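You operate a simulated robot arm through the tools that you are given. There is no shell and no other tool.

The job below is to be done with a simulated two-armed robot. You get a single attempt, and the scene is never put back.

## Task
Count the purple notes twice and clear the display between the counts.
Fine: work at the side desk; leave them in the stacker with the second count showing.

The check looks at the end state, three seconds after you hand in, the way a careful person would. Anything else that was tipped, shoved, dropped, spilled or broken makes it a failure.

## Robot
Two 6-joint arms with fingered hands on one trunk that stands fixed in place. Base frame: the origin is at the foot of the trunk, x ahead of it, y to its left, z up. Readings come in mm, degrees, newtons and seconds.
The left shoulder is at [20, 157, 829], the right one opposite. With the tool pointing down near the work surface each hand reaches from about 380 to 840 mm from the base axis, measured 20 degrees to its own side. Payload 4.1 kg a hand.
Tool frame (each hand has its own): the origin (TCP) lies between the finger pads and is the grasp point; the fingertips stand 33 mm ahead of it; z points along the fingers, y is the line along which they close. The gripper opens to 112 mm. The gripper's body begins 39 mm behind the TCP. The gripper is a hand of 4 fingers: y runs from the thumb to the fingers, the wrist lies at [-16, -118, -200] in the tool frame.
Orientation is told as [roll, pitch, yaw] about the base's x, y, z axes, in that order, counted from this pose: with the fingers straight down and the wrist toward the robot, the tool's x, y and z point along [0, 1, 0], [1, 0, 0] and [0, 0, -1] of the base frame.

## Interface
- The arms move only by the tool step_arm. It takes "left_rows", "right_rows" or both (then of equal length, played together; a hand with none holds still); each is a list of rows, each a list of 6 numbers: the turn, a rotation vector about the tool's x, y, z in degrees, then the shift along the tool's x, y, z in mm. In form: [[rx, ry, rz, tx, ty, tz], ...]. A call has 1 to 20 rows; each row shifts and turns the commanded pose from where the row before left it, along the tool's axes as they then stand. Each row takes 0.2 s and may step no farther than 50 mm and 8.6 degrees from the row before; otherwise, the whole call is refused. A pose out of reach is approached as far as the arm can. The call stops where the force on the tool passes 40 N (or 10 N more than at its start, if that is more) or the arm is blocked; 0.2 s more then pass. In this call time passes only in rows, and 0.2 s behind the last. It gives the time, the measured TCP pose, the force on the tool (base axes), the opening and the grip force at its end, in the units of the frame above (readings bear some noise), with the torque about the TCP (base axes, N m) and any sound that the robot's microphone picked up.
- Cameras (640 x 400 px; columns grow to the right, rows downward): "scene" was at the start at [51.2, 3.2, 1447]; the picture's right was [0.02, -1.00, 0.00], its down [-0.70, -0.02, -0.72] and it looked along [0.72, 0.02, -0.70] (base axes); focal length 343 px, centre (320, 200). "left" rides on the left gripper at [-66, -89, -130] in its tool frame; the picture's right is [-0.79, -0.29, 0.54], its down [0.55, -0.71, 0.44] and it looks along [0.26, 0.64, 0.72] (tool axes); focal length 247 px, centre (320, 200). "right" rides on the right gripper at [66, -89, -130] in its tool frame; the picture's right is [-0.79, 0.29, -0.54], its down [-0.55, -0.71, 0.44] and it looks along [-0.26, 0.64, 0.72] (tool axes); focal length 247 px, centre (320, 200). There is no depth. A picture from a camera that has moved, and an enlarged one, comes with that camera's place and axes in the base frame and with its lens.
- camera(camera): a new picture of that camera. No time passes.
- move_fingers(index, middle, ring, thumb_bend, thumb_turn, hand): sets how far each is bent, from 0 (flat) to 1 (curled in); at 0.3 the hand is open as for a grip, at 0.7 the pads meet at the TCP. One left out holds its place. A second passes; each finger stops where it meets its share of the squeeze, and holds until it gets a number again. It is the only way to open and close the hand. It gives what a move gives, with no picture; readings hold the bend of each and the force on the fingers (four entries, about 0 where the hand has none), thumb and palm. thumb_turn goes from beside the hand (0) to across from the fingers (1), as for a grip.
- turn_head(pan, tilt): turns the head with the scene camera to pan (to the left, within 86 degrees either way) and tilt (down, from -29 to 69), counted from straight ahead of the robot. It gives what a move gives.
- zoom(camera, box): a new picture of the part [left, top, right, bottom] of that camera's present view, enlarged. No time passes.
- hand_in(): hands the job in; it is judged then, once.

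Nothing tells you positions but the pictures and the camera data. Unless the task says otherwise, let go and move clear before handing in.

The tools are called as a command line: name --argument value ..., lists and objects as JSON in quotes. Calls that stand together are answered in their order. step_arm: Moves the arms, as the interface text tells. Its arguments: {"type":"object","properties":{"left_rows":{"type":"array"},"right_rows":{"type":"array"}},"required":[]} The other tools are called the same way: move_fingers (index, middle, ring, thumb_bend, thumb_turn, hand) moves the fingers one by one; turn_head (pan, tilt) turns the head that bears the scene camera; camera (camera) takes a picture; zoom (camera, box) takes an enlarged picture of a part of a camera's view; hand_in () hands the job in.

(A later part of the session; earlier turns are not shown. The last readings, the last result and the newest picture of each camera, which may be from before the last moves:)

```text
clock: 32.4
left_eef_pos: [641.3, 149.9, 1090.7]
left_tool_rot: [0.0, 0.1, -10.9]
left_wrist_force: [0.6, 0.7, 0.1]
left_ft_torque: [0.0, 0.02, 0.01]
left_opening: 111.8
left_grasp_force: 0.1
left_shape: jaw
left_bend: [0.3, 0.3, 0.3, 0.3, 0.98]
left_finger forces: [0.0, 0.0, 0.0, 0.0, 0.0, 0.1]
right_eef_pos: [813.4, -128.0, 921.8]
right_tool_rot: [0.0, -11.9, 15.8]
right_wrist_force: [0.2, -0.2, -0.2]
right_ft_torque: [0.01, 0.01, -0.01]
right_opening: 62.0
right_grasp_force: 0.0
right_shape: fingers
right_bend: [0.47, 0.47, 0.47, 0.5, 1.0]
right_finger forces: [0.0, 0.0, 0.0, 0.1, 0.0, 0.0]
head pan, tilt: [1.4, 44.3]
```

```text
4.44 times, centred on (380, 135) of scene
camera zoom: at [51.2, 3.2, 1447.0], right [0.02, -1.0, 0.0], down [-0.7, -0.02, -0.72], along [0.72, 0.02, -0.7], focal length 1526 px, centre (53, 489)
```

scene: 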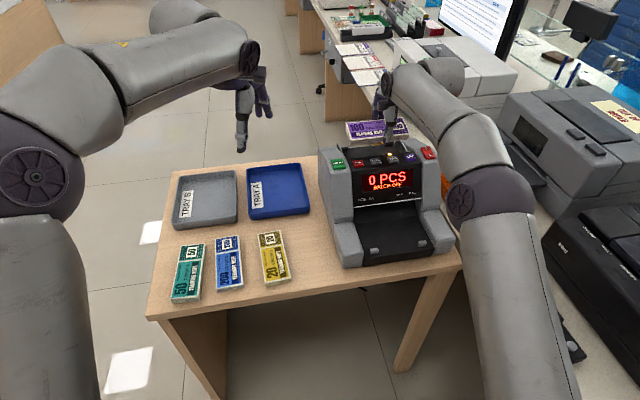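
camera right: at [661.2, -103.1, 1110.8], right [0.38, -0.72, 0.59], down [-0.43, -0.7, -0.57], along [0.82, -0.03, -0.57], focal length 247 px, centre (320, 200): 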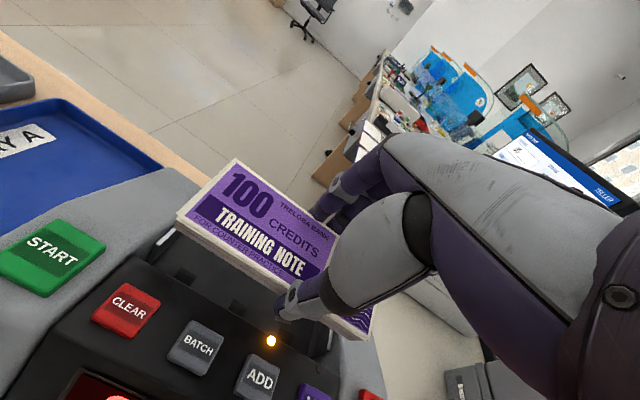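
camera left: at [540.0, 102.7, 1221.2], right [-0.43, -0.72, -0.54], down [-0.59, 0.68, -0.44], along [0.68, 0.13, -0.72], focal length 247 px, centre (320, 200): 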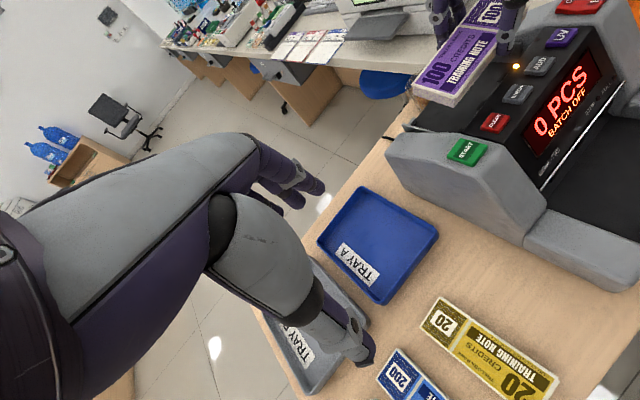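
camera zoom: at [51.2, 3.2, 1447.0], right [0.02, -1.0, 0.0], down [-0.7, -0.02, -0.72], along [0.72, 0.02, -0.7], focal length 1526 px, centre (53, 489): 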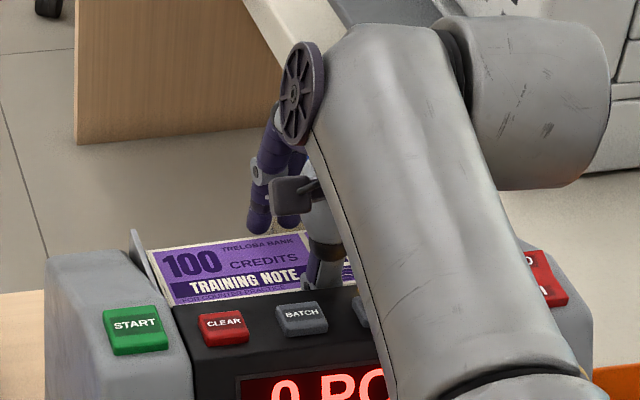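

The notes are released and lying in the hopper. I'll lift the hand out gently, rising first and then drawing back over the panel.

step_arm --right_rows '[[0, 0, 0, 0.3, 2.9, -28], [0, 0, 0, 0.7, -1.1, -23.8], [0, 0, 0, 1.7, -13.7, -33.5], [0, 0, 0, 2.2, -29.9, -13.2], [0, 0, 0, 2.2, -29.9, -13.2], [0, 0, 0, 2.2, -29.9, -13.2]]'

camera --camera "left"

zoom --camera "scene" --box '[310, 90, 470, 280]'

camera --camera "right"

```text
clock: 33.8
left_eef_pos: [640.7, 150.8, 1089.4]
left_tool_rot: [0.0, 0.0, -11.0]
left_wrist_force: [0.8, 0.5, 0.8]
left_ft_torque: [0.02, -0.01, -0.02]
left_opening: 112.0
left_grasp_force: 0.0
left_shape: jaw
left_bend: [0.3, 0.3, 0.3, 0.3, 0.98]
left_finger forces: [0.1, 0.0, 0.0, 0.0, 0.1, 0.0]
right_eef_pos: [776.6, -152.9, 1053.4]
right_tool_rot: [-0.1, -11.9, 15.9]
right_wrist_force: [0.8, 0.9, -0.6]
right_ft_torque: [0.0, -0.02, -0.01]
right_opening: 62.1
right_grasp_force: 0.1
right_shape: fingers
right_bend: [0.47, 0.47, 0.47, 0.5, 1.0]
right_finger forces: [0.0, 0.1, 0.0, 0.1, 0.0, 0.1]
right hand out of reach, approached as far as the arm can: row 3, 4, 5, 6
head pan, tilt: [1.4, 44.3]
```

```text
taken
camera left: at [540.6, 103.0, 1221.0], right [-0.43, -0.72, -0.54], down [-0.59, 0.68, -0.44], along [0.68, 0.13, -0.72], focal length 247 px, centre (320, 200)
```

left: 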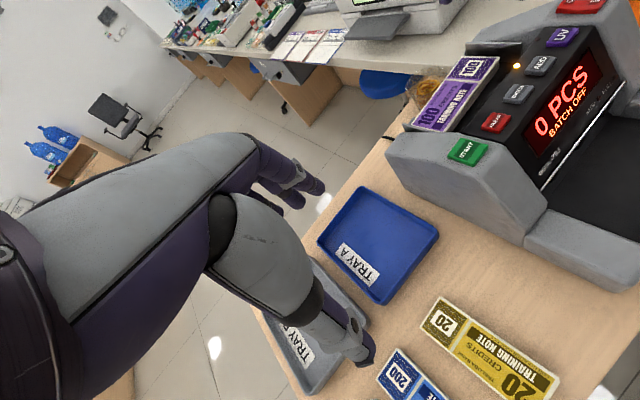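

```text
2.11 times, centred on (390, 185) of scene
camera zoom: at [51.3, 3.3, 1447.0], right [0.02, -1.0, 0.0], down [-0.7, -0.02, -0.72], along [0.72, 0.02, -0.7], focal length 723 px, centre (173, 232)
```

zoom: 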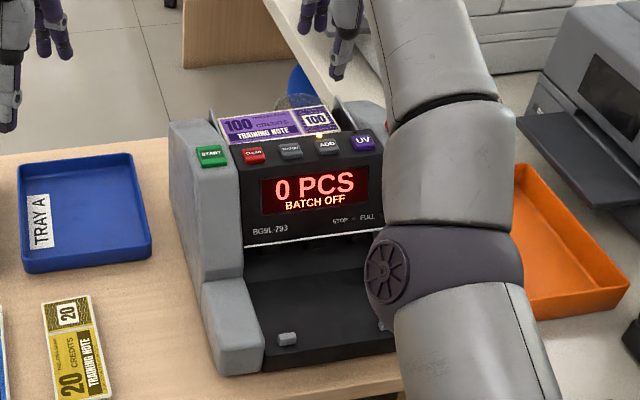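

```text
taken
camera right: at [649.7, -120.1, 1162.4], right [0.38, -0.72, 0.59], down [-0.43, -0.7, -0.57], along [0.82, -0.03, -0.57], focal length 247 px, centre (320, 200)
```

right: 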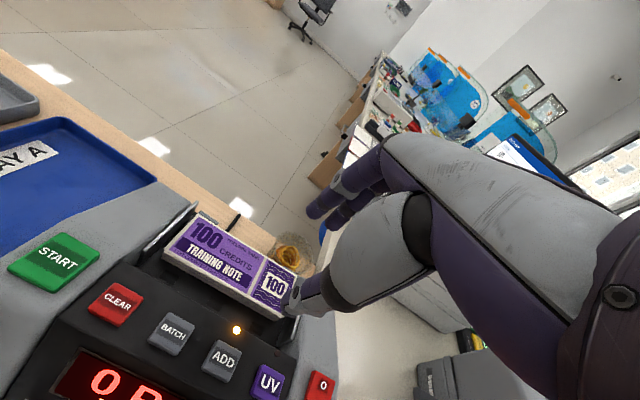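

The notes sit neatly in the hopper and the display still reads 0, so START has to be pressed. I'll retract the right arm and shape the left hand into a single pointing index finger.

step_arm --right_rows '[[0, 0, 0, -5.5, -36.1, -17.9], [0, 0, 0, -5.5, -36.1, -17.9], [0, 0, 0, -5.5, -36.1, -17.9], [0, 0, 0, -5.5, -36.1, -17.9], [0, 0, 0, -5.5, -36.1, -17.9]]'

move_fingers --hand "left" --index 0.45 --middle 1.0 --ring 1.0 --thumb_bend 0.3 --thumb_turn 0.0

camera --camera "scene"

camera --camera "left"

camera --camera "right"

```text
clock: 35.0
left_eef_pos: [639.5, 151.1, 1090.9]
left_tool_rot: [0.0, 0.1, -11.0]
left_wrist_force: [-0.3, -0.1, -0.1]
left_ft_torque: [0.03, 0.02, 0.02]
left_opening: 112.0
left_grasp_force: 0.1
left_shape: jaw
left_bend: [0.3, 0.3, 0.3, 0.3, 0.98]
left_finger forces: [0.1, 0.0, 0.1, 0.1, 0.0, 0.0]
right_eef_pos: [711.2, -243.0, 1166.0]
right_tool_rot: [0.1, -11.8, 16.1]
right_wrist_force: [-0.4, 0.5, -0.8]
right_ft_torque: [-0.01, 0.03, 0.0]
right_opening: 61.8
right_grasp_force: 0.1
right_shape: fingers
right_bend: [0.47, 0.47, 0.47, 0.5, 1.0]
right_finger forces: [0.1, 0.1, 0.1, 0.1, 0.1, 0.0]
right hand out of reach, approached as far as the arm can: row 1, 2, 3, 4, 5
head pan, tilt: [1.4, 44.3]
```

```text
clock: 36.0
left_eef_pos: [641.6, 150.7, 1089.9]
left_tool_rot: [-0.1, 0.0, -11.0]
left_wrist_force: [-0.3, -0.6, -0.6]
left_ft_torque: [-0.01, 0.02, 0.02]
left_opening: 147.4
left_grasp_force: 0.1
left_shape: fingers
left_bend: [0.45, 1.0, 1.0, 0.3, 0.0]
left_finger forces: [0.0, 0.0, 0.1, 0.0, 0.0, 0.0]
right_eef_pos: [711.5, -243.1, 1166.1]
right_tool_rot: [-0.1, -11.8, 16.0]
right_wrist_force: [0.1, -0.3, -0.5]
right_ft_torque: [-0.01, 0.03, -0.01]
right_opening: 61.8
right_grasp_force: 0.0
right_shape: fingers
right_bend: [0.47, 0.47, 0.47, 0.5, 1.0]
right_finger forces: [0.1, 0.0, 0.1, 0.0, 0.1, 0.0]
head pan, tilt: [1.4, 44.3]
```

```text
taken
```

scene: 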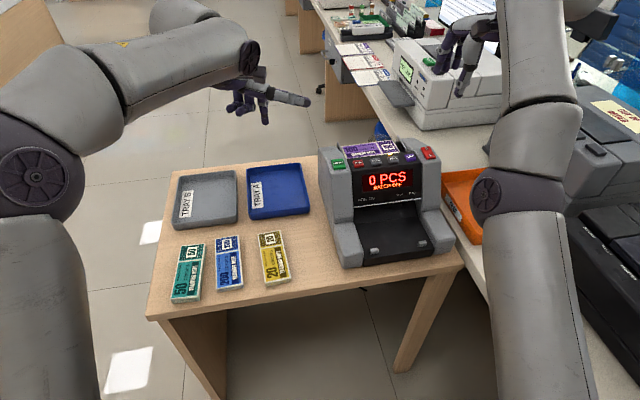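

```text
taken
camera left: at [540.5, 102.9, 1221.0], right [-0.43, -0.72, -0.54], down [-0.59, 0.68, -0.44], along [0.68, 0.13, -0.72], focal length 247 px, centre (320, 200)
```

left: 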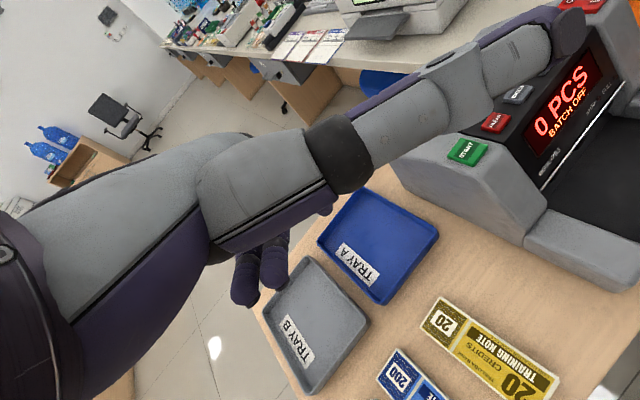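

```text
taken
camera right: at [584.2, -211.3, 1274.4], right [0.38, -0.72, 0.59], down [-0.43, -0.7, -0.57], along [0.82, -0.03, -0.57], focal length 247 px, centre (320, 200)
```

right: 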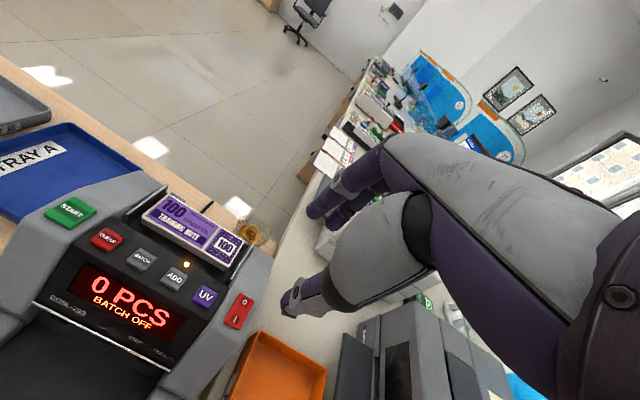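

The thumb swung out sideways toward the machine, so I'll put it back opposite the fingers and keep only the index extended.

move_fingers --hand "left" --index 0.45 --middle 1.0 --ring 1.0 --thumb_bend 0.2 --thumb_turn 1.0

camera --camera "left"

zoom --camera "scene" --box '[200, 50, 330, 150]'

zoom --camera "right" --box '[20, 160, 280, 370]'

```text
clock: 37.0
left_eef_pos: [639.8, 150.4, 1090.3]
left_tool_rot: [0.0, 0.1, -11.0]
left_wrist_force: [-0.3, -0.2, 0.2]
left_ft_torque: [0.01, 0.0, -0.03]
left_opening: 101.1
left_grasp_force: 0.1
left_shape: fingers
left_bend: [0.45, 1.0, 1.0, 0.2, 0.97]
left_finger forces: [0.0, 0.0, 0.0, 0.0, 0.0, 0.0]
right_eef_pos: [711.7, -244.6, 1166.2]
right_tool_rot: [0.0, -11.9, 16.0]
right_wrist_force: [-0.6, 0.8, -0.2]
right_ft_torque: [-0.01, 0.01, 0.02]
right_opening: 61.8
right_grasp_force: 0.0
right_shape: fingers
right_bend: [0.47, 0.47, 0.47, 0.5, 1.0]
right_finger forces: [0.0, 0.0, 0.0, 0.0, 0.0, 0.0]
head pan, tilt: [1.4, 44.3]
```

```text
taken
camera left: at [540.5, 102.9, 1221.0], right [-0.43, -0.72, -0.54], down [-0.59, 0.68, -0.44], along [0.68, 0.13, -0.72], focal length 247 px, centre (320, 200)
```

left: 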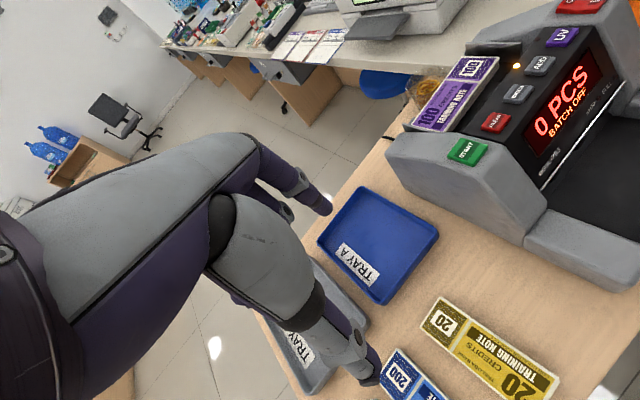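

```text
4.00 times, centred on (265, 100) of scene
camera zoom: at [51.2, 3.2, 1447.0], right [0.02, -1.0, 0.0], down [-0.7, -0.02, -0.72], along [0.72, 0.02, -0.7], focal length 1373 px, centre (540, 600)
```

zoom: 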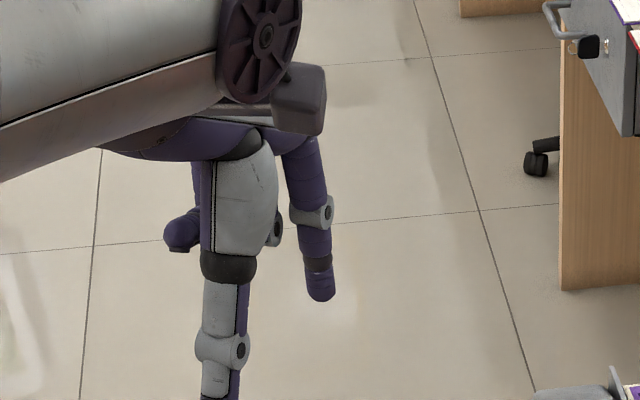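

```text
1.90 times, centred on (150, 265) of right
camera zoom: at [584.2, -211.3, 1274.4], right [0.38, -0.72, 0.59], down [-0.43, -0.7, -0.57], along [0.82, -0.03, -0.57], focal length 470 px, centre (644, 76)
```

zoom: 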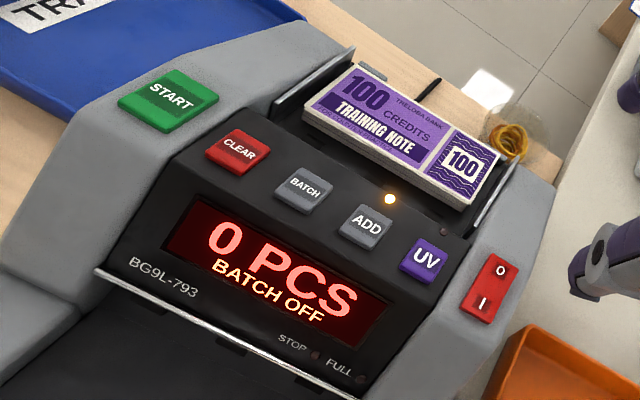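

The left index tip is near [-7, 48, 38] in its tool frame. I'll bring it above START, still about 35 mm high, and verify with the cameras before pressing.

step_arm --left_rows '[[0, 0, 0, -38.8, 10.9, 20], [0, 0, 0, -38.8, 10.9, 20], [0, 0, 0, -38.8, 10.9, 20], [0, 0, 0, -38.8, 10.9, 20]]'

camera --camera "scene"

zoom --camera "right" --box '[20, 130, 220, 290]'

camera --camera "left"

```text
clock: 38.0
left_eef_pos: [654.4, -11.3, 1010.4]
left_tool_rot: [0.0, 0.0, -10.9]
left_wrist_force: [-0.6, 1.0, 0.7]
left_ft_torque: [0.0, -0.04, 0.01]
left_opening: 101.0
left_grasp_force: 0.1
left_shape: fingers
left_bend: [0.45, 1.0, 1.0, 0.2, 0.97]
left_finger forces: [0.1, 0.0, 0.1, 0.1, 0.0, 0.1]
right_eef_pos: [711.4, -242.0, 1165.0]
right_tool_rot: [0.0, -11.9, 16.0]
right_wrist_force: [0.6, -0.2, 0.3]
right_ft_torque: [-0.06, 0.01, 0.0]
right_opening: 61.8
right_grasp_force: 0.0
right_shape: fingers
right_bend: [0.47, 0.47, 0.47, 0.5, 1.0]
right_finger forces: [0.0, 0.0, 0.0, 0.0, 0.1, 0.1]
head pan, tilt: [1.4, 44.3]
```

```text
taken
```

scene: 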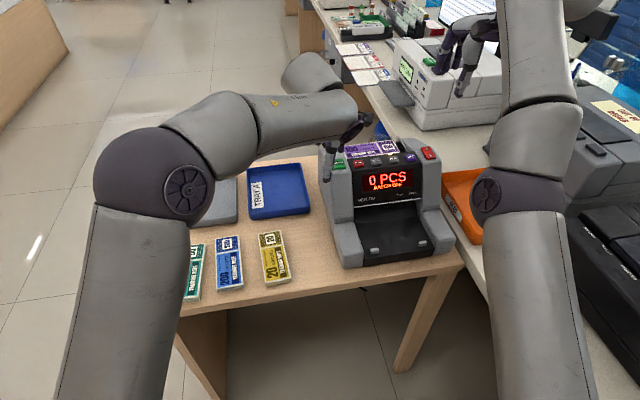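

```text
2.50 times, centred on (120, 210) of right
camera zoom: at [584.0, -210.7, 1274.6], right [0.38, -0.72, 0.59], down [-0.43, -0.7, -0.57], along [0.82, -0.03, -0.57], focal length 617 px, centre (820, 175)
```

zoom: 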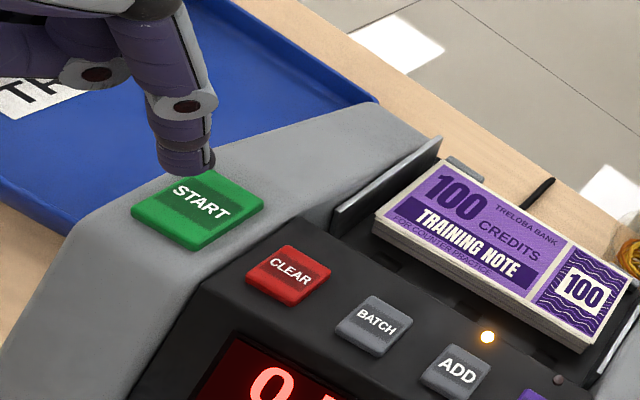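

```text
taken
camera left: at [553.9, -58.6, 1141.9], right [-0.43, -0.72, -0.54], down [-0.59, 0.68, -0.44], along [0.68, 0.13, -0.72], focal length 247 px, centre (320, 200)
```

left: 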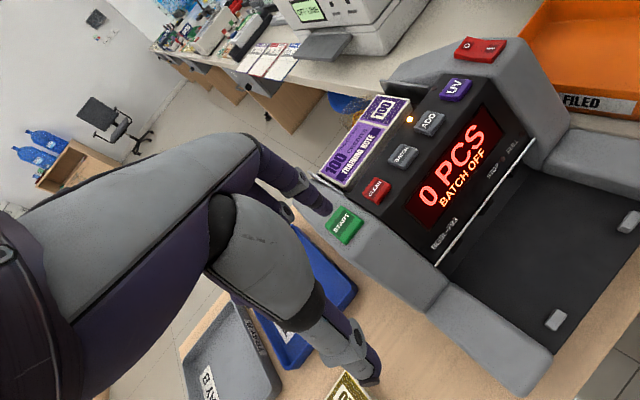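

The fingertip is directly above START within a few millimetres. I'll lower 26 mm, then press in small steps.

step_arm --left_rows '[[0, 0, 0, 0, -1, 13], [0, 0, 0, 0, -1, 13]]'

zoom --camera "right" --box '[20, 130, 220, 290]'

zoom --camera "left" --box '[280, 160, 400, 260]'

```text
clock: 38.6
left_eef_pos: [652.1, -10.2, 984.9]
left_tool_rot: [0.0, 0.0, -11.0]
left_wrist_force: [0.2, -0.3, 0.0]
left_ft_torque: [-0.02, -0.07, 0.0]
left_opening: 101.1
left_grasp_force: 0.0
left_shape: fingers
left_bend: [0.45, 1.0, 1.0, 0.2, 0.97]
left_finger forces: [0.0, 0.0, 0.1, 0.0, 0.1, 0.0]
right_eef_pos: [711.2, -242.3, 1165.8]
right_tool_rot: [-0.1, -12.0, 16.0]
right_wrist_force: [-0.3, 0.2, 0.1]
right_ft_torque: [-0.04, 0.01, 0.02]
right_opening: 61.6
right_grasp_force: 0.1
right_shape: fingers
right_bend: [0.47, 0.47, 0.47, 0.5, 1.0]
right_finger forces: [0.0, 0.1, 0.0, 0.1, 0.0, 0.0]
head pan, tilt: [1.4, 44.3]
```

```text
2.50 times, centred on (120, 210) of right
camera zoom: at [584.1, -211.3, 1274.5], right [0.38, -0.72, 0.59], down [-0.43, -0.7, -0.57], along [0.82, -0.03, -0.57], focal length 617 px, centre (820, 175)
```

zoom: 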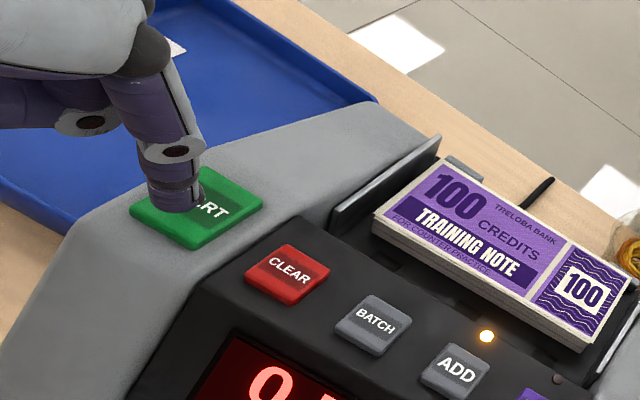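

```text
4.00 times, centred on (340, 210) of left
camera zoom: at [551.3, -58.1, 1115.4], right [-0.43, -0.72, -0.54], down [-0.59, 0.68, -0.44], along [0.68, 0.13, -0.72], focal length 988 px, centre (240, 160)
```

zoom: 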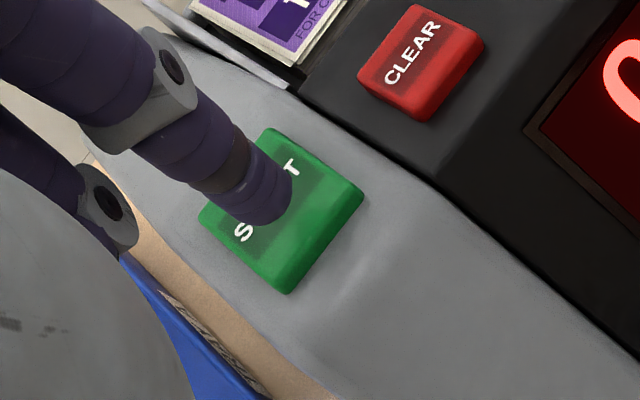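

step_arm --left_rows '[[0, 0, 0, -1, -1, 4], [0, 0, 0, -1, -1, 3]]'

zoom --camera "right" --box '[20, 130, 220, 290]'

zoom --camera "left" --box '[280, 160, 400, 260]'

```text
clock: 39.2
left_eef_pos: [648.7, -12.4, 977.1]
left_tool_rot: [0.0, 0.0, -11.0]
left_wrist_force: [0.1, -0.3, -0.1]
left_ft_torque: [0.01, 0.0, -0.02]
left_opening: 101.2
left_grasp_force: 0.1
left_shape: fingers
left_bend: [0.45, 1.0, 1.0, 0.2, 0.97]
left_finger forces: [0.0, 0.0, 0.0, 0.0, 0.0, 0.0]
right_eef_pos: [711.2, -244.1, 1165.7]
right_tool_rot: [0.0, -11.9, 16.0]
right_wrist_force: [-0.1, -0.6, 0.6]
right_ft_torque: [-0.02, -0.01, -0.01]
right_opening: 61.9
right_grasp_force: 0.0
right_shape: fingers
right_bend: [0.47, 0.47, 0.47, 0.5, 1.0]
right_finger forces: [0.0, 0.0, 0.0, 0.0, 0.0, 0.1]
head pan, tilt: [1.4, 44.3]
```

```text
2.50 times, centred on (120, 210) of right
camera zoom: at [584.2, -211.3, 1274.4], right [0.38, -0.72, 0.59], down [-0.43, -0.7, -0.57], along [0.82, -0.03, -0.57], focal length 617 px, centre (820, 175)
```

zoom: 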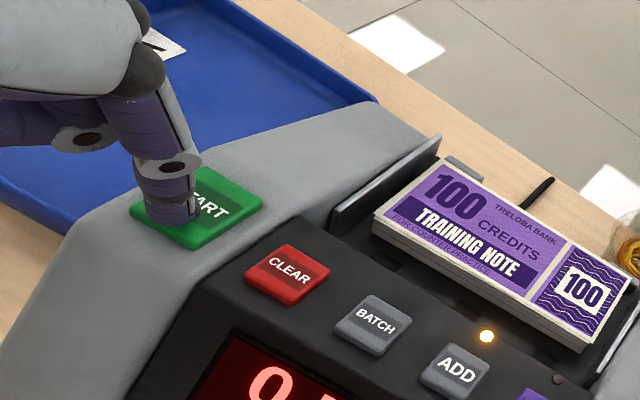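

```text
4.00 times, centred on (340, 210) of left
camera zoom: at [549.0, -59.6, 1108.4], right [-0.43, -0.72, -0.54], down [-0.59, 0.68, -0.44], along [0.68, 0.13, -0.72], focal length 988 px, centre (240, 160)
```

zoom: 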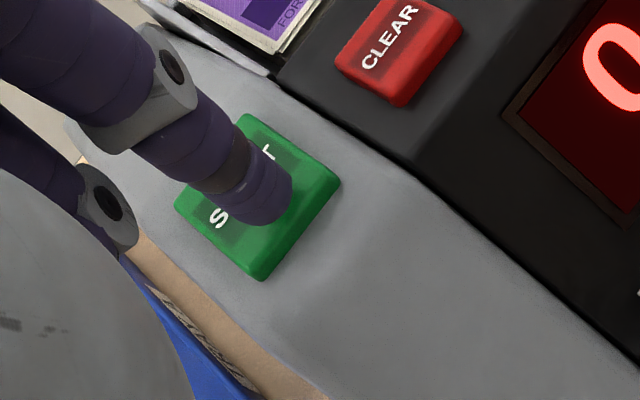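

step_arm --left_rows '[[0, 0, 0, 0, 2.5, 2.5]]'

step_arm --left_rows '[[0, 0, 0, 0, 0, 2.5]]'

zoom --camera "right" --box '[20, 130, 220, 290]'

```text
clock: 39.6
left_eef_pos: [650.9, -11.3, 975.4]
left_tool_rot: [-0.1, 0.0, -11.0]
left_wrist_force: [0.4, -0.5, -0.4]
left_ft_torque: [0.0, 0.0, -0.04]
left_opening: 101.1
left_grasp_force: 0.2
left_shape: fingers
left_bend: [0.45, 1.0, 1.0, 0.2, 0.97]
left_finger forces: [0.0, 0.0, 0.1, 0.0, 0.0, 0.1]
right_eef_pos: [711.0, -242.6, 1165.5]
right_tool_rot: [0.0, -11.9, 16.0]
right_wrist_force: [0.1, 0.3, 0.1]
right_ft_torque: [-0.01, -0.01, 0.01]
right_opening: 61.9
right_grasp_force: 0.1
right_shape: fingers
right_bend: [0.47, 0.47, 0.47, 0.5, 1.0]
right_finger forces: [0.0, 0.0, 0.0, 0.1, 0.0, 0.0]
head pan, tilt: [1.4, 44.3]
```

```text
clock: 40.0
left_eef_pos: [652.2, -11.8, 972.8]
left_tool_rot: [0.0, 0.0, -10.9]
left_wrist_force: [-0.8, 0.1, 0.9]
left_ft_torque: [-0.01, -0.04, -0.01]
left_opening: 101.2
left_grasp_force: 0.8
left_shape: fingers
left_bend: [0.45, 1.0, 1.0, 0.2, 0.97]
left_finger forces: [0.8, 0.1, 0.0, 0.0, 0.0, 0.0]
right_eef_pos: [711.6, -242.3, 1166.0]
right_tool_rot: [0.0, -12.0, 16.1]
right_wrist_force: [0.3, 0.1, 0.3]
right_ft_torque: [0.0, 0.01, -0.01]
right_opening: 61.9
right_grasp_force: 0.1
right_shape: fingers
right_bend: [0.47, 0.47, 0.47, 0.5, 1.0]
right_finger forces: [0.0, 0.1, 0.1, 0.0, 0.0, 0.0]
head pan, tilt: [1.4, 44.3]
```

```text
2.50 times, centred on (120, 210) of right
camera zoom: at [584.1, -211.3, 1274.5], right [0.38, -0.72, 0.59], down [-0.43, -0.7, -0.57], along [0.82, -0.03, -0.57], focal length 617 px, centre (820, 175)
```

zoom: 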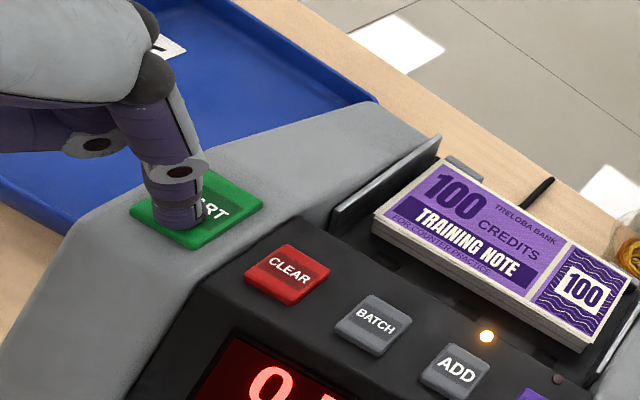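

Index contact has begun at 0.8 N, with the tip on START. I'll press in 1.5 mm steps until it registers.

step_arm --left_rows '[[0, 0, 0, 0, 0, 1.5]]'

step_arm --left_rows '[[0, 0, 0, 0, 0, 1.5]]'

zoom --camera "right" --box '[20, 130, 280, 370]'

```text
clock: 40.4
left_eef_pos: [651.9, -11.6, 970.8]
left_tool_rot: [0.0, 0.0, -11.0]
left_wrist_force: [-0.2, -0.6, 2.4]
left_ft_torque: [-0.02, -0.06, -0.02]
left_opening: 101.1
left_grasp_force: 0.9
left_shape: fingers
left_bend: [0.45, 1.0, 1.0, 0.2, 0.97]
left_finger forces: [1.9, 0.0, 0.0, 0.0, 0.1, 0.1]
right_eef_pos: [711.0, -243.4, 1166.4]
right_tool_rot: [0.0, -11.9, 16.0]
right_wrist_force: [-0.3, -0.3, 0.5]
right_ft_torque: [-0.04, 0.01, -0.01]
right_opening: 62.0
right_grasp_force: 0.0
right_shape: fingers
right_bend: [0.47, 0.47, 0.47, 0.5, 1.0]
right_finger forces: [0.0, 0.0, 0.1, 0.0, 0.0, 0.0]
head pan, tilt: [1.4, 44.3]
heard: click
```

```text
clock: 40.8
left_eef_pos: [651.8, -12.2, 969.7]
left_tool_rot: [-0.1, -0.1, -11.0]
left_wrist_force: [-0.9, -0.1, 3.3]
left_ft_torque: [-0.07, -0.15, -0.02]
left_opening: 101.4
left_grasp_force: 1.8
left_shape: fingers
left_bend: [0.45, 1.0, 1.0, 0.2, 0.97]
left_finger forces: [3.8, 0.0, 0.0, 0.0, 0.0, 0.1]
right_eef_pos: [710.4, -242.2, 1164.9]
right_tool_rot: [0.0, -11.8, 16.0]
right_wrist_force: [0.4, -0.6, -0.4]
right_ft_torque: [-0.01, 0.01, -0.02]
right_opening: 61.9
right_grasp_force: 0.1
right_shape: fingers
right_bend: [0.47, 0.47, 0.47, 0.5, 1.0]
right_finger forces: [0.0, 0.0, 0.1, 0.0, 0.0, 0.0]
head pan, tilt: [1.4, 44.3]
```

```text
1.67 times, centred on (150, 250) of right
camera zoom: at [584.1, -211.3, 1274.5], right [0.38, -0.72, 0.59], down [-0.43, -0.7, -0.57], along [0.82, -0.03, -0.57], focal length 412 px, centre (603, 117)
```

zoom: 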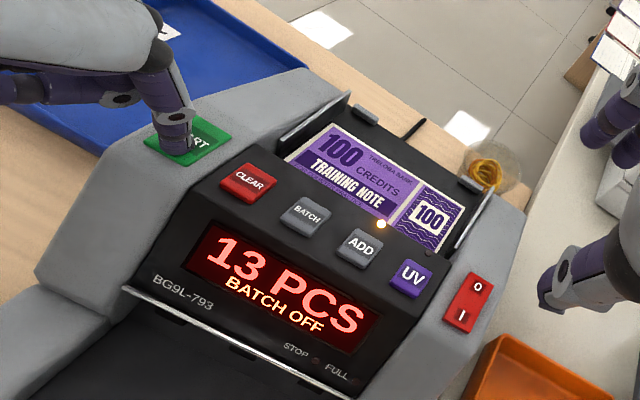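

A click was heard and the machine is counting, showing 13 so far. I'll lift the finger straight up and wait for the run to finish.

step_arm --left_rows '[[0, 0, 0, 0, 0, -10], [0, 0, 0, 0, 0, -15], [0, 0, 0, 0, 0, -20]]'

zoom --camera "right" --box '[0, 130, 280, 400]'

zoom --camera "scene" --box '[310, 130, 470, 280]'

```text
clock: 41.6
left_eef_pos: [650.3, -12.9, 1013.9]
left_tool_rot: [0.0, 0.0, -11.0]
left_wrist_force: [-0.3, 0.0, -0.3]
left_ft_torque: [0.04, 0.0, -0.02]
left_opening: 101.3
left_grasp_force: 0.1
left_shape: fingers
left_bend: [0.45, 1.0, 1.0, 0.2, 0.97]
left_finger forces: [0.0, 0.0, 0.1, 0.0, 0.1, 0.0]
right_eef_pos: [711.4, -243.7, 1165.2]
right_tool_rot: [0.1, -11.9, 15.9]
right_wrist_force: [0.3, 0.6, -0.2]
right_ft_torque: [-0.02, 0.03, 0.0]
right_opening: 62.0
right_grasp_force: 0.1
right_shape: fingers
right_bend: [0.47, 0.47, 0.47, 0.5, 1.0]
right_finger forces: [0.0, 0.0, 0.1, 0.0, 0.1, 0.1]
head pan, tilt: [1.4, 44.3]
```

```text
1.48 times, centred on (140, 265) of right
camera zoom: at [584.2, -211.2, 1274.4], right [0.38, -0.72, 0.59], down [-0.43, -0.7, -0.57], along [0.82, -0.03, -0.57], focal length 366 px, centre (587, 104)
```

zoom: 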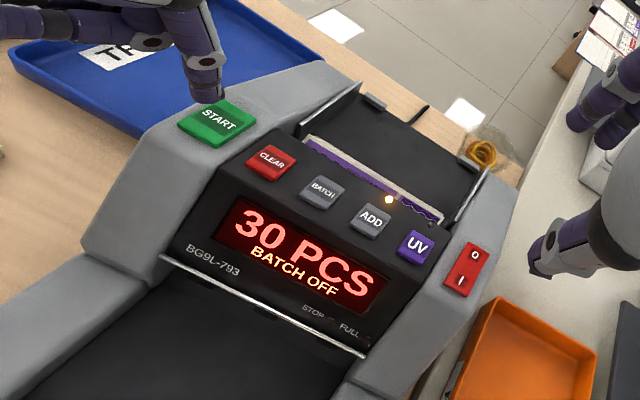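

```text
2.67 times, centred on (390, 205) of scene
camera zoom: at [51.2, 3.3, 1447.0], right [0.02, -1.0, 0.0], down [-0.7, -0.02, -0.72], along [0.72, 0.02, -0.7], focal length 916 px, centre (133, 187)
```

zoom: 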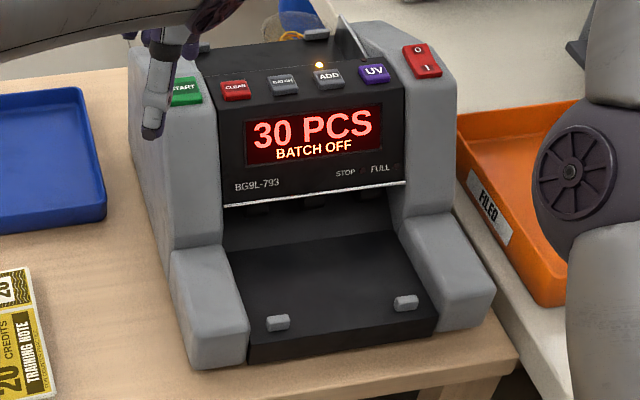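

step_arm --left_rows '[[0, 0, 0, 0, 0, -10], [0, 0, 0, 0, 0, 0], [0, 0, 0, 0, 0, 0], [0, 0, 0, 0, 0, 0], [0, 0, 0, 0, 0, 0], [0, 0, 0, 0, 0, 0], [0, 0, 0, 0, 0, 0], [0, 0, 0, 0, 0, 0], [0, 0, 0, 0, 0, 0], [0, 0, 0, 0, 0, 0]]'

zoom --camera "scene" --box '[310, 130, 470, 280]'

zoom --camera "right" --box '[0, 130, 280, 400]'

```text
clock: 43.8
left_eef_pos: [652.3, -11.4, 1025.5]
left_tool_rot: [0.1, 0.1, -11.0]
left_wrist_force: [0.3, -1.4, 0.0]
left_ft_torque: [0.0, 0.02, 0.02]
left_opening: 101.3
left_grasp_force: 0.1
left_shape: fingers
left_bend: [0.45, 1.0, 1.0, 0.2, 0.97]
left_finger forces: [0.0, 0.0, 0.0, 0.0, 0.1, 0.0]
right_eef_pos: [710.7, -243.6, 1165.7]
right_tool_rot: [0.1, -11.9, 16.1]
right_wrist_force: [0.3, 0.2, 1.2]
right_ft_torque: [0.01, 0.01, -0.02]
right_opening: 62.1
right_grasp_force: 0.1
right_shape: fingers
right_bend: [0.47, 0.47, 0.47, 0.5, 1.0]
right_finger forces: [0.0, 0.1, 0.1, 0.0, 0.0, 0.0]
head pan, tilt: [1.4, 44.3]
```

```text
2.67 times, centred on (390, 205) of scene
camera zoom: at [51.2, 3.2, 1447.0], right [0.02, -1.0, 0.0], down [-0.7, -0.02, -0.72], along [0.72, 0.02, -0.7], focal length 916 px, centre (133, 187)
```

zoom: 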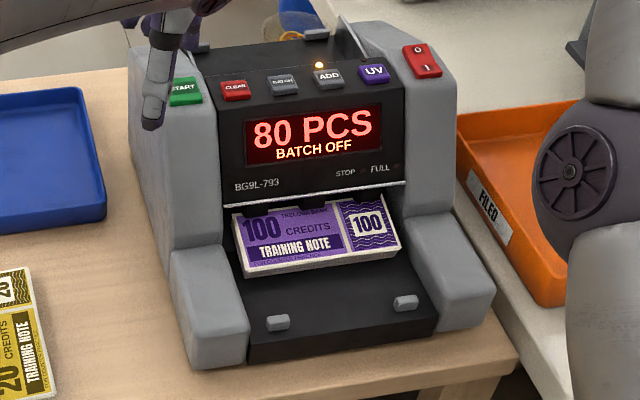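

```text
1.48 times, centred on (140, 265) of right
camera zoom: at [584.2, -211.3, 1274.4], right [0.38, -0.72, 0.59], down [-0.43, -0.7, -0.57], along [0.82, -0.03, -0.57], focal length 366 px, centre (587, 104)
```

zoom: 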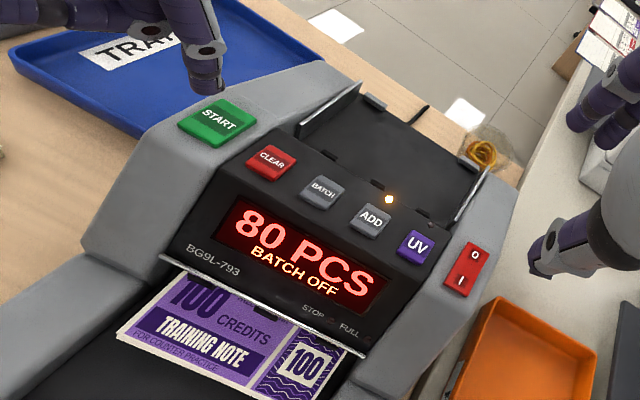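

The display reads 80 PCS and the notes are coming out in the stacker. I'll wait a little to confirm the count is final and the notes have settled.

step_arm --left_rows '[[0, 0, 0, 0, 0, 0], [0, 0, 0, 0, 0, 0], [0, 0, 0, 0, 0, 0], [0, 0, 0, 0, 0, 0], [0, 0, 0, 0, 0, 0], [0, 0, 0, 0, 0, 0]]'

zoom --camera "scene" --box '[330, 170, 450, 270]'

camera --camera "left"

```text
clock: 45.2
left_eef_pos: [651.5, -13.1, 1024.7]
left_tool_rot: [0.0, 0.0, -11.0]
left_wrist_force: [0.0, 0.5, -0.3]
left_ft_torque: [-0.01, -0.01, 0.01]
left_opening: 101.1
left_grasp_force: 0.2
left_shape: fingers
left_bend: [0.45, 1.0, 1.0, 0.2, 0.97]
left_finger forces: [0.1, 0.0, 0.1, 0.0, 0.1, 0.1]
right_eef_pos: [710.8, -242.8, 1166.3]
right_tool_rot: [0.1, -11.9, 16.0]
right_wrist_force: [-0.9, 0.1, 0.3]
right_ft_torque: [0.02, 0.0, 0.0]
right_opening: 61.9
right_grasp_force: 0.1
right_shape: fingers
right_bend: [0.47, 0.47, 0.47, 0.5, 1.0]
right_finger forces: [0.0, 0.0, 0.0, 0.1, 0.0, 0.0]
head pan, tilt: [1.4, 44.3]
```

```text
4.00 times, centred on (390, 220) of scene
camera zoom: at [51.2, 3.2, 1447.0], right [0.02, -1.0, 0.0], down [-0.7, -0.02, -0.72], along [0.72, 0.02, -0.7], focal length 1373 px, centre (40, 120)
```

zoom: 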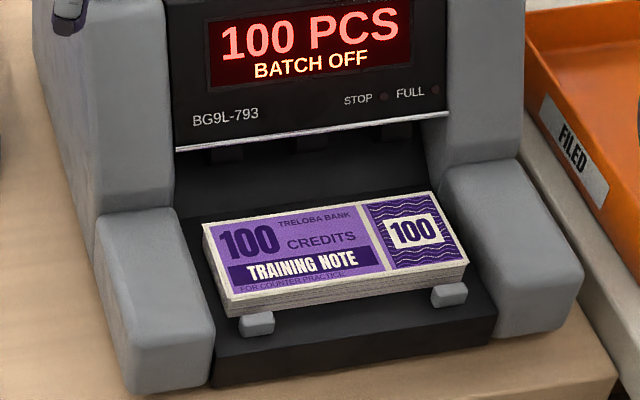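

```text
taken
camera left: at [551.5, -59.9, 1155.1], right [-0.43, -0.72, -0.54], down [-0.59, 0.68, -0.44], along [0.68, 0.13, -0.72], focal length 247 px, centre (320, 200)
```

left: 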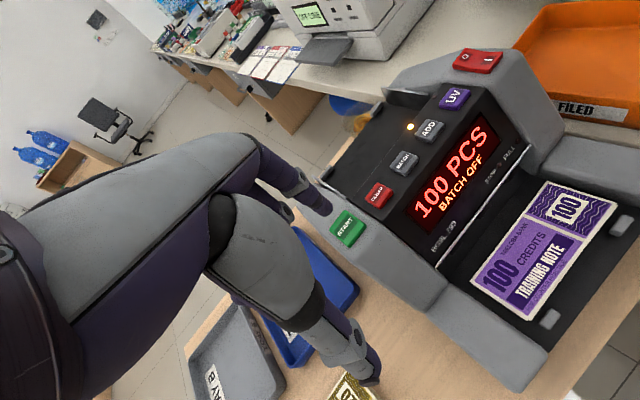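

The count is 100 PCS and the bundle has settled against the stacker's front stops. I'll zoom in to measure its position.

zoom --camera "left" --box '[440, 160, 640, 350]'

zoom --camera "scene" --box '[345, 200, 445, 265]'

zoom --camera "left" --box '[280, 120, 460, 260]'

```text
2.11 times, centred on (540, 255) of left
camera zoom: at [551.5, -59.9, 1155.1], right [-0.43, -0.72, -0.54], down [-0.59, 0.68, -0.44], along [0.68, 0.13, -0.72], focal length 520 px, centre (-143, 84)
```

zoom: 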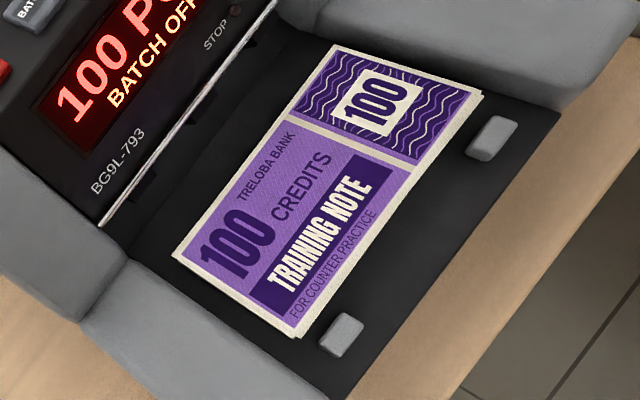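

```text
6.15 times, centred on (395, 232) of scene
camera zoom: at [51.2, 3.2, 1447.0], right [0.02, -1.0, 0.0], down [-0.7, -0.02, -0.72], along [0.72, 0.02, -0.7], focal length 2113 px, centre (-142, 0)
```

zoom: 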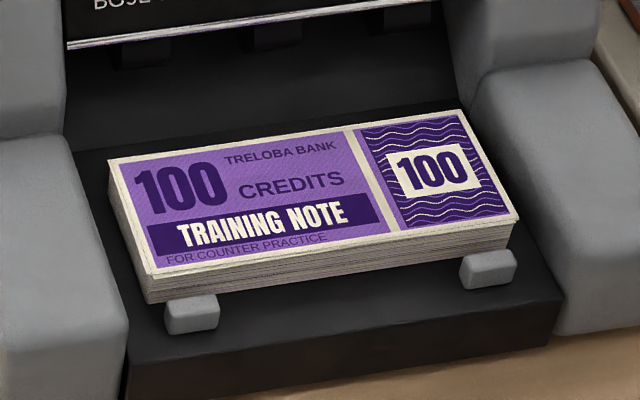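

```text
2.86 times, centred on (370, 190) of left
camera zoom: at [551.5, -59.9, 1155.1], right [-0.43, -0.72, -0.54], down [-0.59, 0.68, -0.44], along [0.68, 0.13, -0.72], focal length 706 px, centre (177, 229)
```

zoom: 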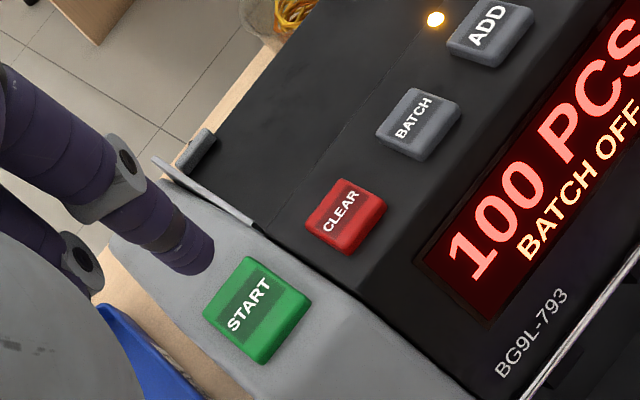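

The bundle in the stacker is centred near [602, -163] with its top at z 808.5, and there's about 21 mm of room behind it. First I'll clear the display by moving the left index over CLEAR and checking alignment.

step_arm --left_rows '[[0, 0, 0, -23.6, 9.2, 7.5], [0, 0, 0, -23.7, 9.3, 7.5]]'

zoom --camera "right" --box '[20, 130, 220, 290]'

zoom --camera "left" --box '[280, 140, 440, 260]'

zoom --camera "scene" --box '[310, 130, 470, 280]'

```text
clock: 45.8
left_eef_pos: [661.9, -61.7, 1011.9]
left_tool_rot: [0.1, 0.0, -10.9]
left_wrist_force: [0.2, 0.4, 0.3]
left_ft_torque: [-0.02, 0.01, 0.01]
left_opening: 100.9
left_grasp_force: 0.0
left_shape: fingers
left_bend: [0.45, 1.0, 1.0, 0.2, 0.97]
left_finger forces: [0.1, 0.0, 0.0, 0.0, 0.0, 0.0]
right_eef_pos: [711.7, -243.1, 1165.1]
right_tool_rot: [0.0, -11.9, 16.0]
right_wrist_force: [0.8, 0.7, -0.5]
right_ft_torque: [-0.01, 0.02, 0.01]
right_opening: 61.9
right_grasp_force: 0.0
right_shape: fingers
right_bend: [0.47, 0.47, 0.47, 0.5, 1.0]
right_finger forces: [0.0, 0.0, 0.1, 0.0, 0.0, 0.0]
head pan, tilt: [1.4, 44.3]
```

```text
2.50 times, centred on (120, 210) of right
camera zoom: at [584.0, -210.9, 1274.6], right [0.38, -0.72, 0.59], down [-0.43, -0.7, -0.57], along [0.82, -0.03, -0.57], focal length 617 px, centre (820, 175)
```

zoom: 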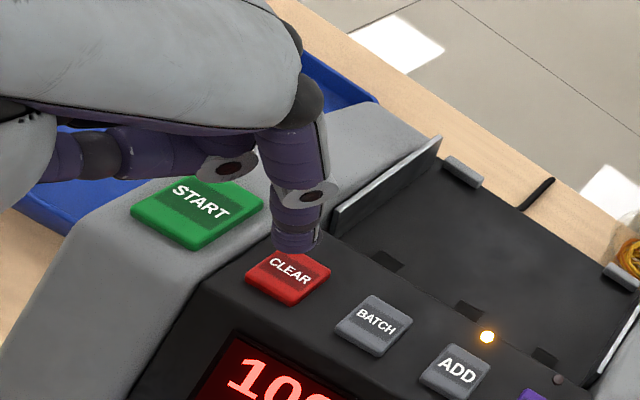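

```text
3.33 times, centred on (360, 200) of left
camera zoom: at [560.8, -109.4, 1141.4], right [-0.43, -0.72, -0.54], down [-0.59, 0.68, -0.44], along [0.68, 0.13, -0.72], focal length 823 px, centre (187, 200)
```

zoom: 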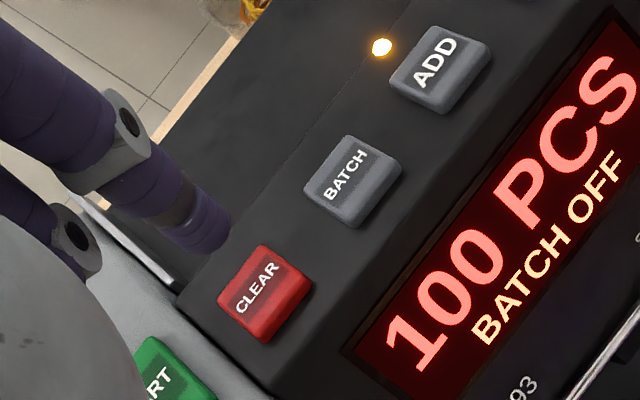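

```text
2.67 times, centred on (390, 205) of scene
camera zoom: at [51.0, 3.5, 1447.0], right [0.03, -1.0, 0.0], down [-0.7, -0.02, -0.72], along [0.72, 0.02, -0.7], focal length 916 px, centre (133, 187)
```

zoom: 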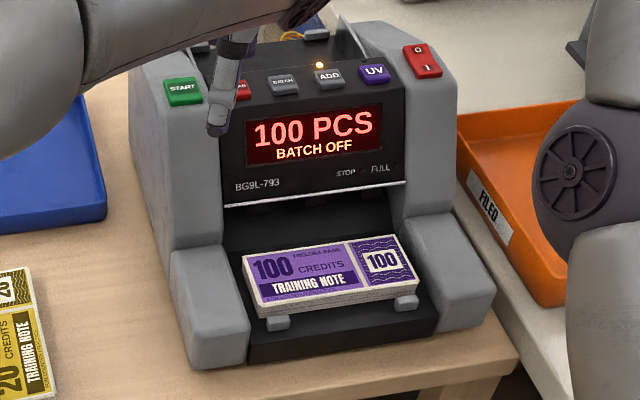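

The count holds at 100 PCS, and the fingertip is almost over CLEAR. I'll shift a touch left and lower to just above the key.

step_arm --left_rows '[[0, 0, 0, 2.5, 0.5, 16], [0, 0, 0, 0, 0, 16]]'

zoom --camera "right" --box '[60, 170, 180, 270]'

zoom --camera "left" --box '[280, 140, 440, 260]'

zoom --camera "scene" --box '[320, 120, 420, 200]'

```text
clock: 46.4
left_eef_pos: [663.2, -60.5, 978.0]
left_tool_rot: [0.0, 0.0, -11.0]
left_wrist_force: [0.2, -1.7, -0.5]
left_ft_torque: [0.01, 0.04, -0.01]
left_opening: 101.2
left_grasp_force: 0.1
left_shape: fingers
left_bend: [0.45, 1.0, 1.0, 0.2, 0.97]
left_finger forces: [0.0, 0.0, 0.0, 0.0, 0.1, 0.0]
right_eef_pos: [711.1, -242.5, 1166.3]
right_tool_rot: [0.1, -11.9, 16.0]
right_wrist_force: [-0.2, 0.1, -0.6]
right_ft_torque: [0.0, 0.01, 0.0]
right_opening: 62.1
right_grasp_force: 0.1
right_shape: fingers
right_bend: [0.47, 0.47, 0.47, 0.5, 1.0]
right_finger forces: [0.0, 0.1, 0.0, 0.1, 0.0, 0.0]
head pan, tilt: [1.4, 44.3]
```

```text
4.00 times, centred on (120, 220) of right
camera zoom: at [584.1, -211.3, 1274.5], right [0.38, -0.72, 0.59], down [-0.43, -0.7, -0.57], along [0.82, -0.03, -0.57], focal length 988 px, centre (1120, 120)
```

zoom: 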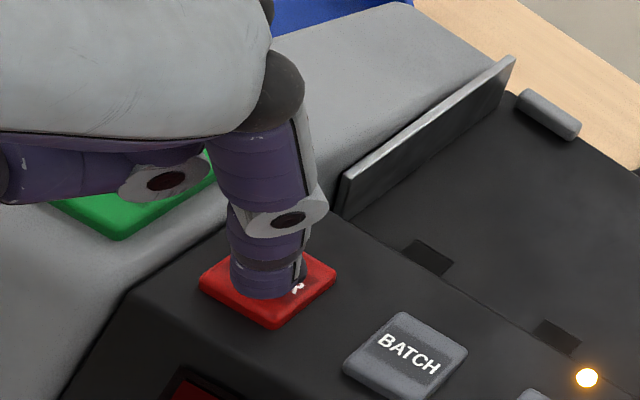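

```text
3.33 times, centred on (360, 200) of left
camera zoom: at [561.5, -107.8, 1108.4], right [-0.43, -0.72, -0.54], down [-0.59, 0.68, -0.44], along [0.68, 0.13, -0.72], focal length 823 px, centre (187, 200)
```

zoom: 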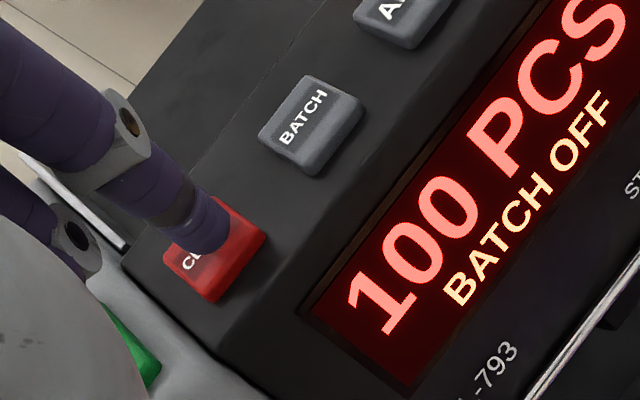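

```text
5.00 times, centred on (370, 160) of scene
camera zoom: at [51.1, 3.2, 1447.0], right [0.02, -1.0, 0.0], down [-0.7, -0.02, -0.72], along [0.72, 0.02, -0.7], focal length 1716 px, centre (70, 400)
```

zoom: 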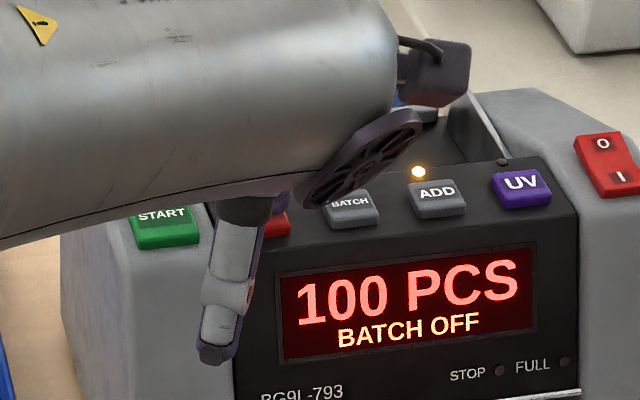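

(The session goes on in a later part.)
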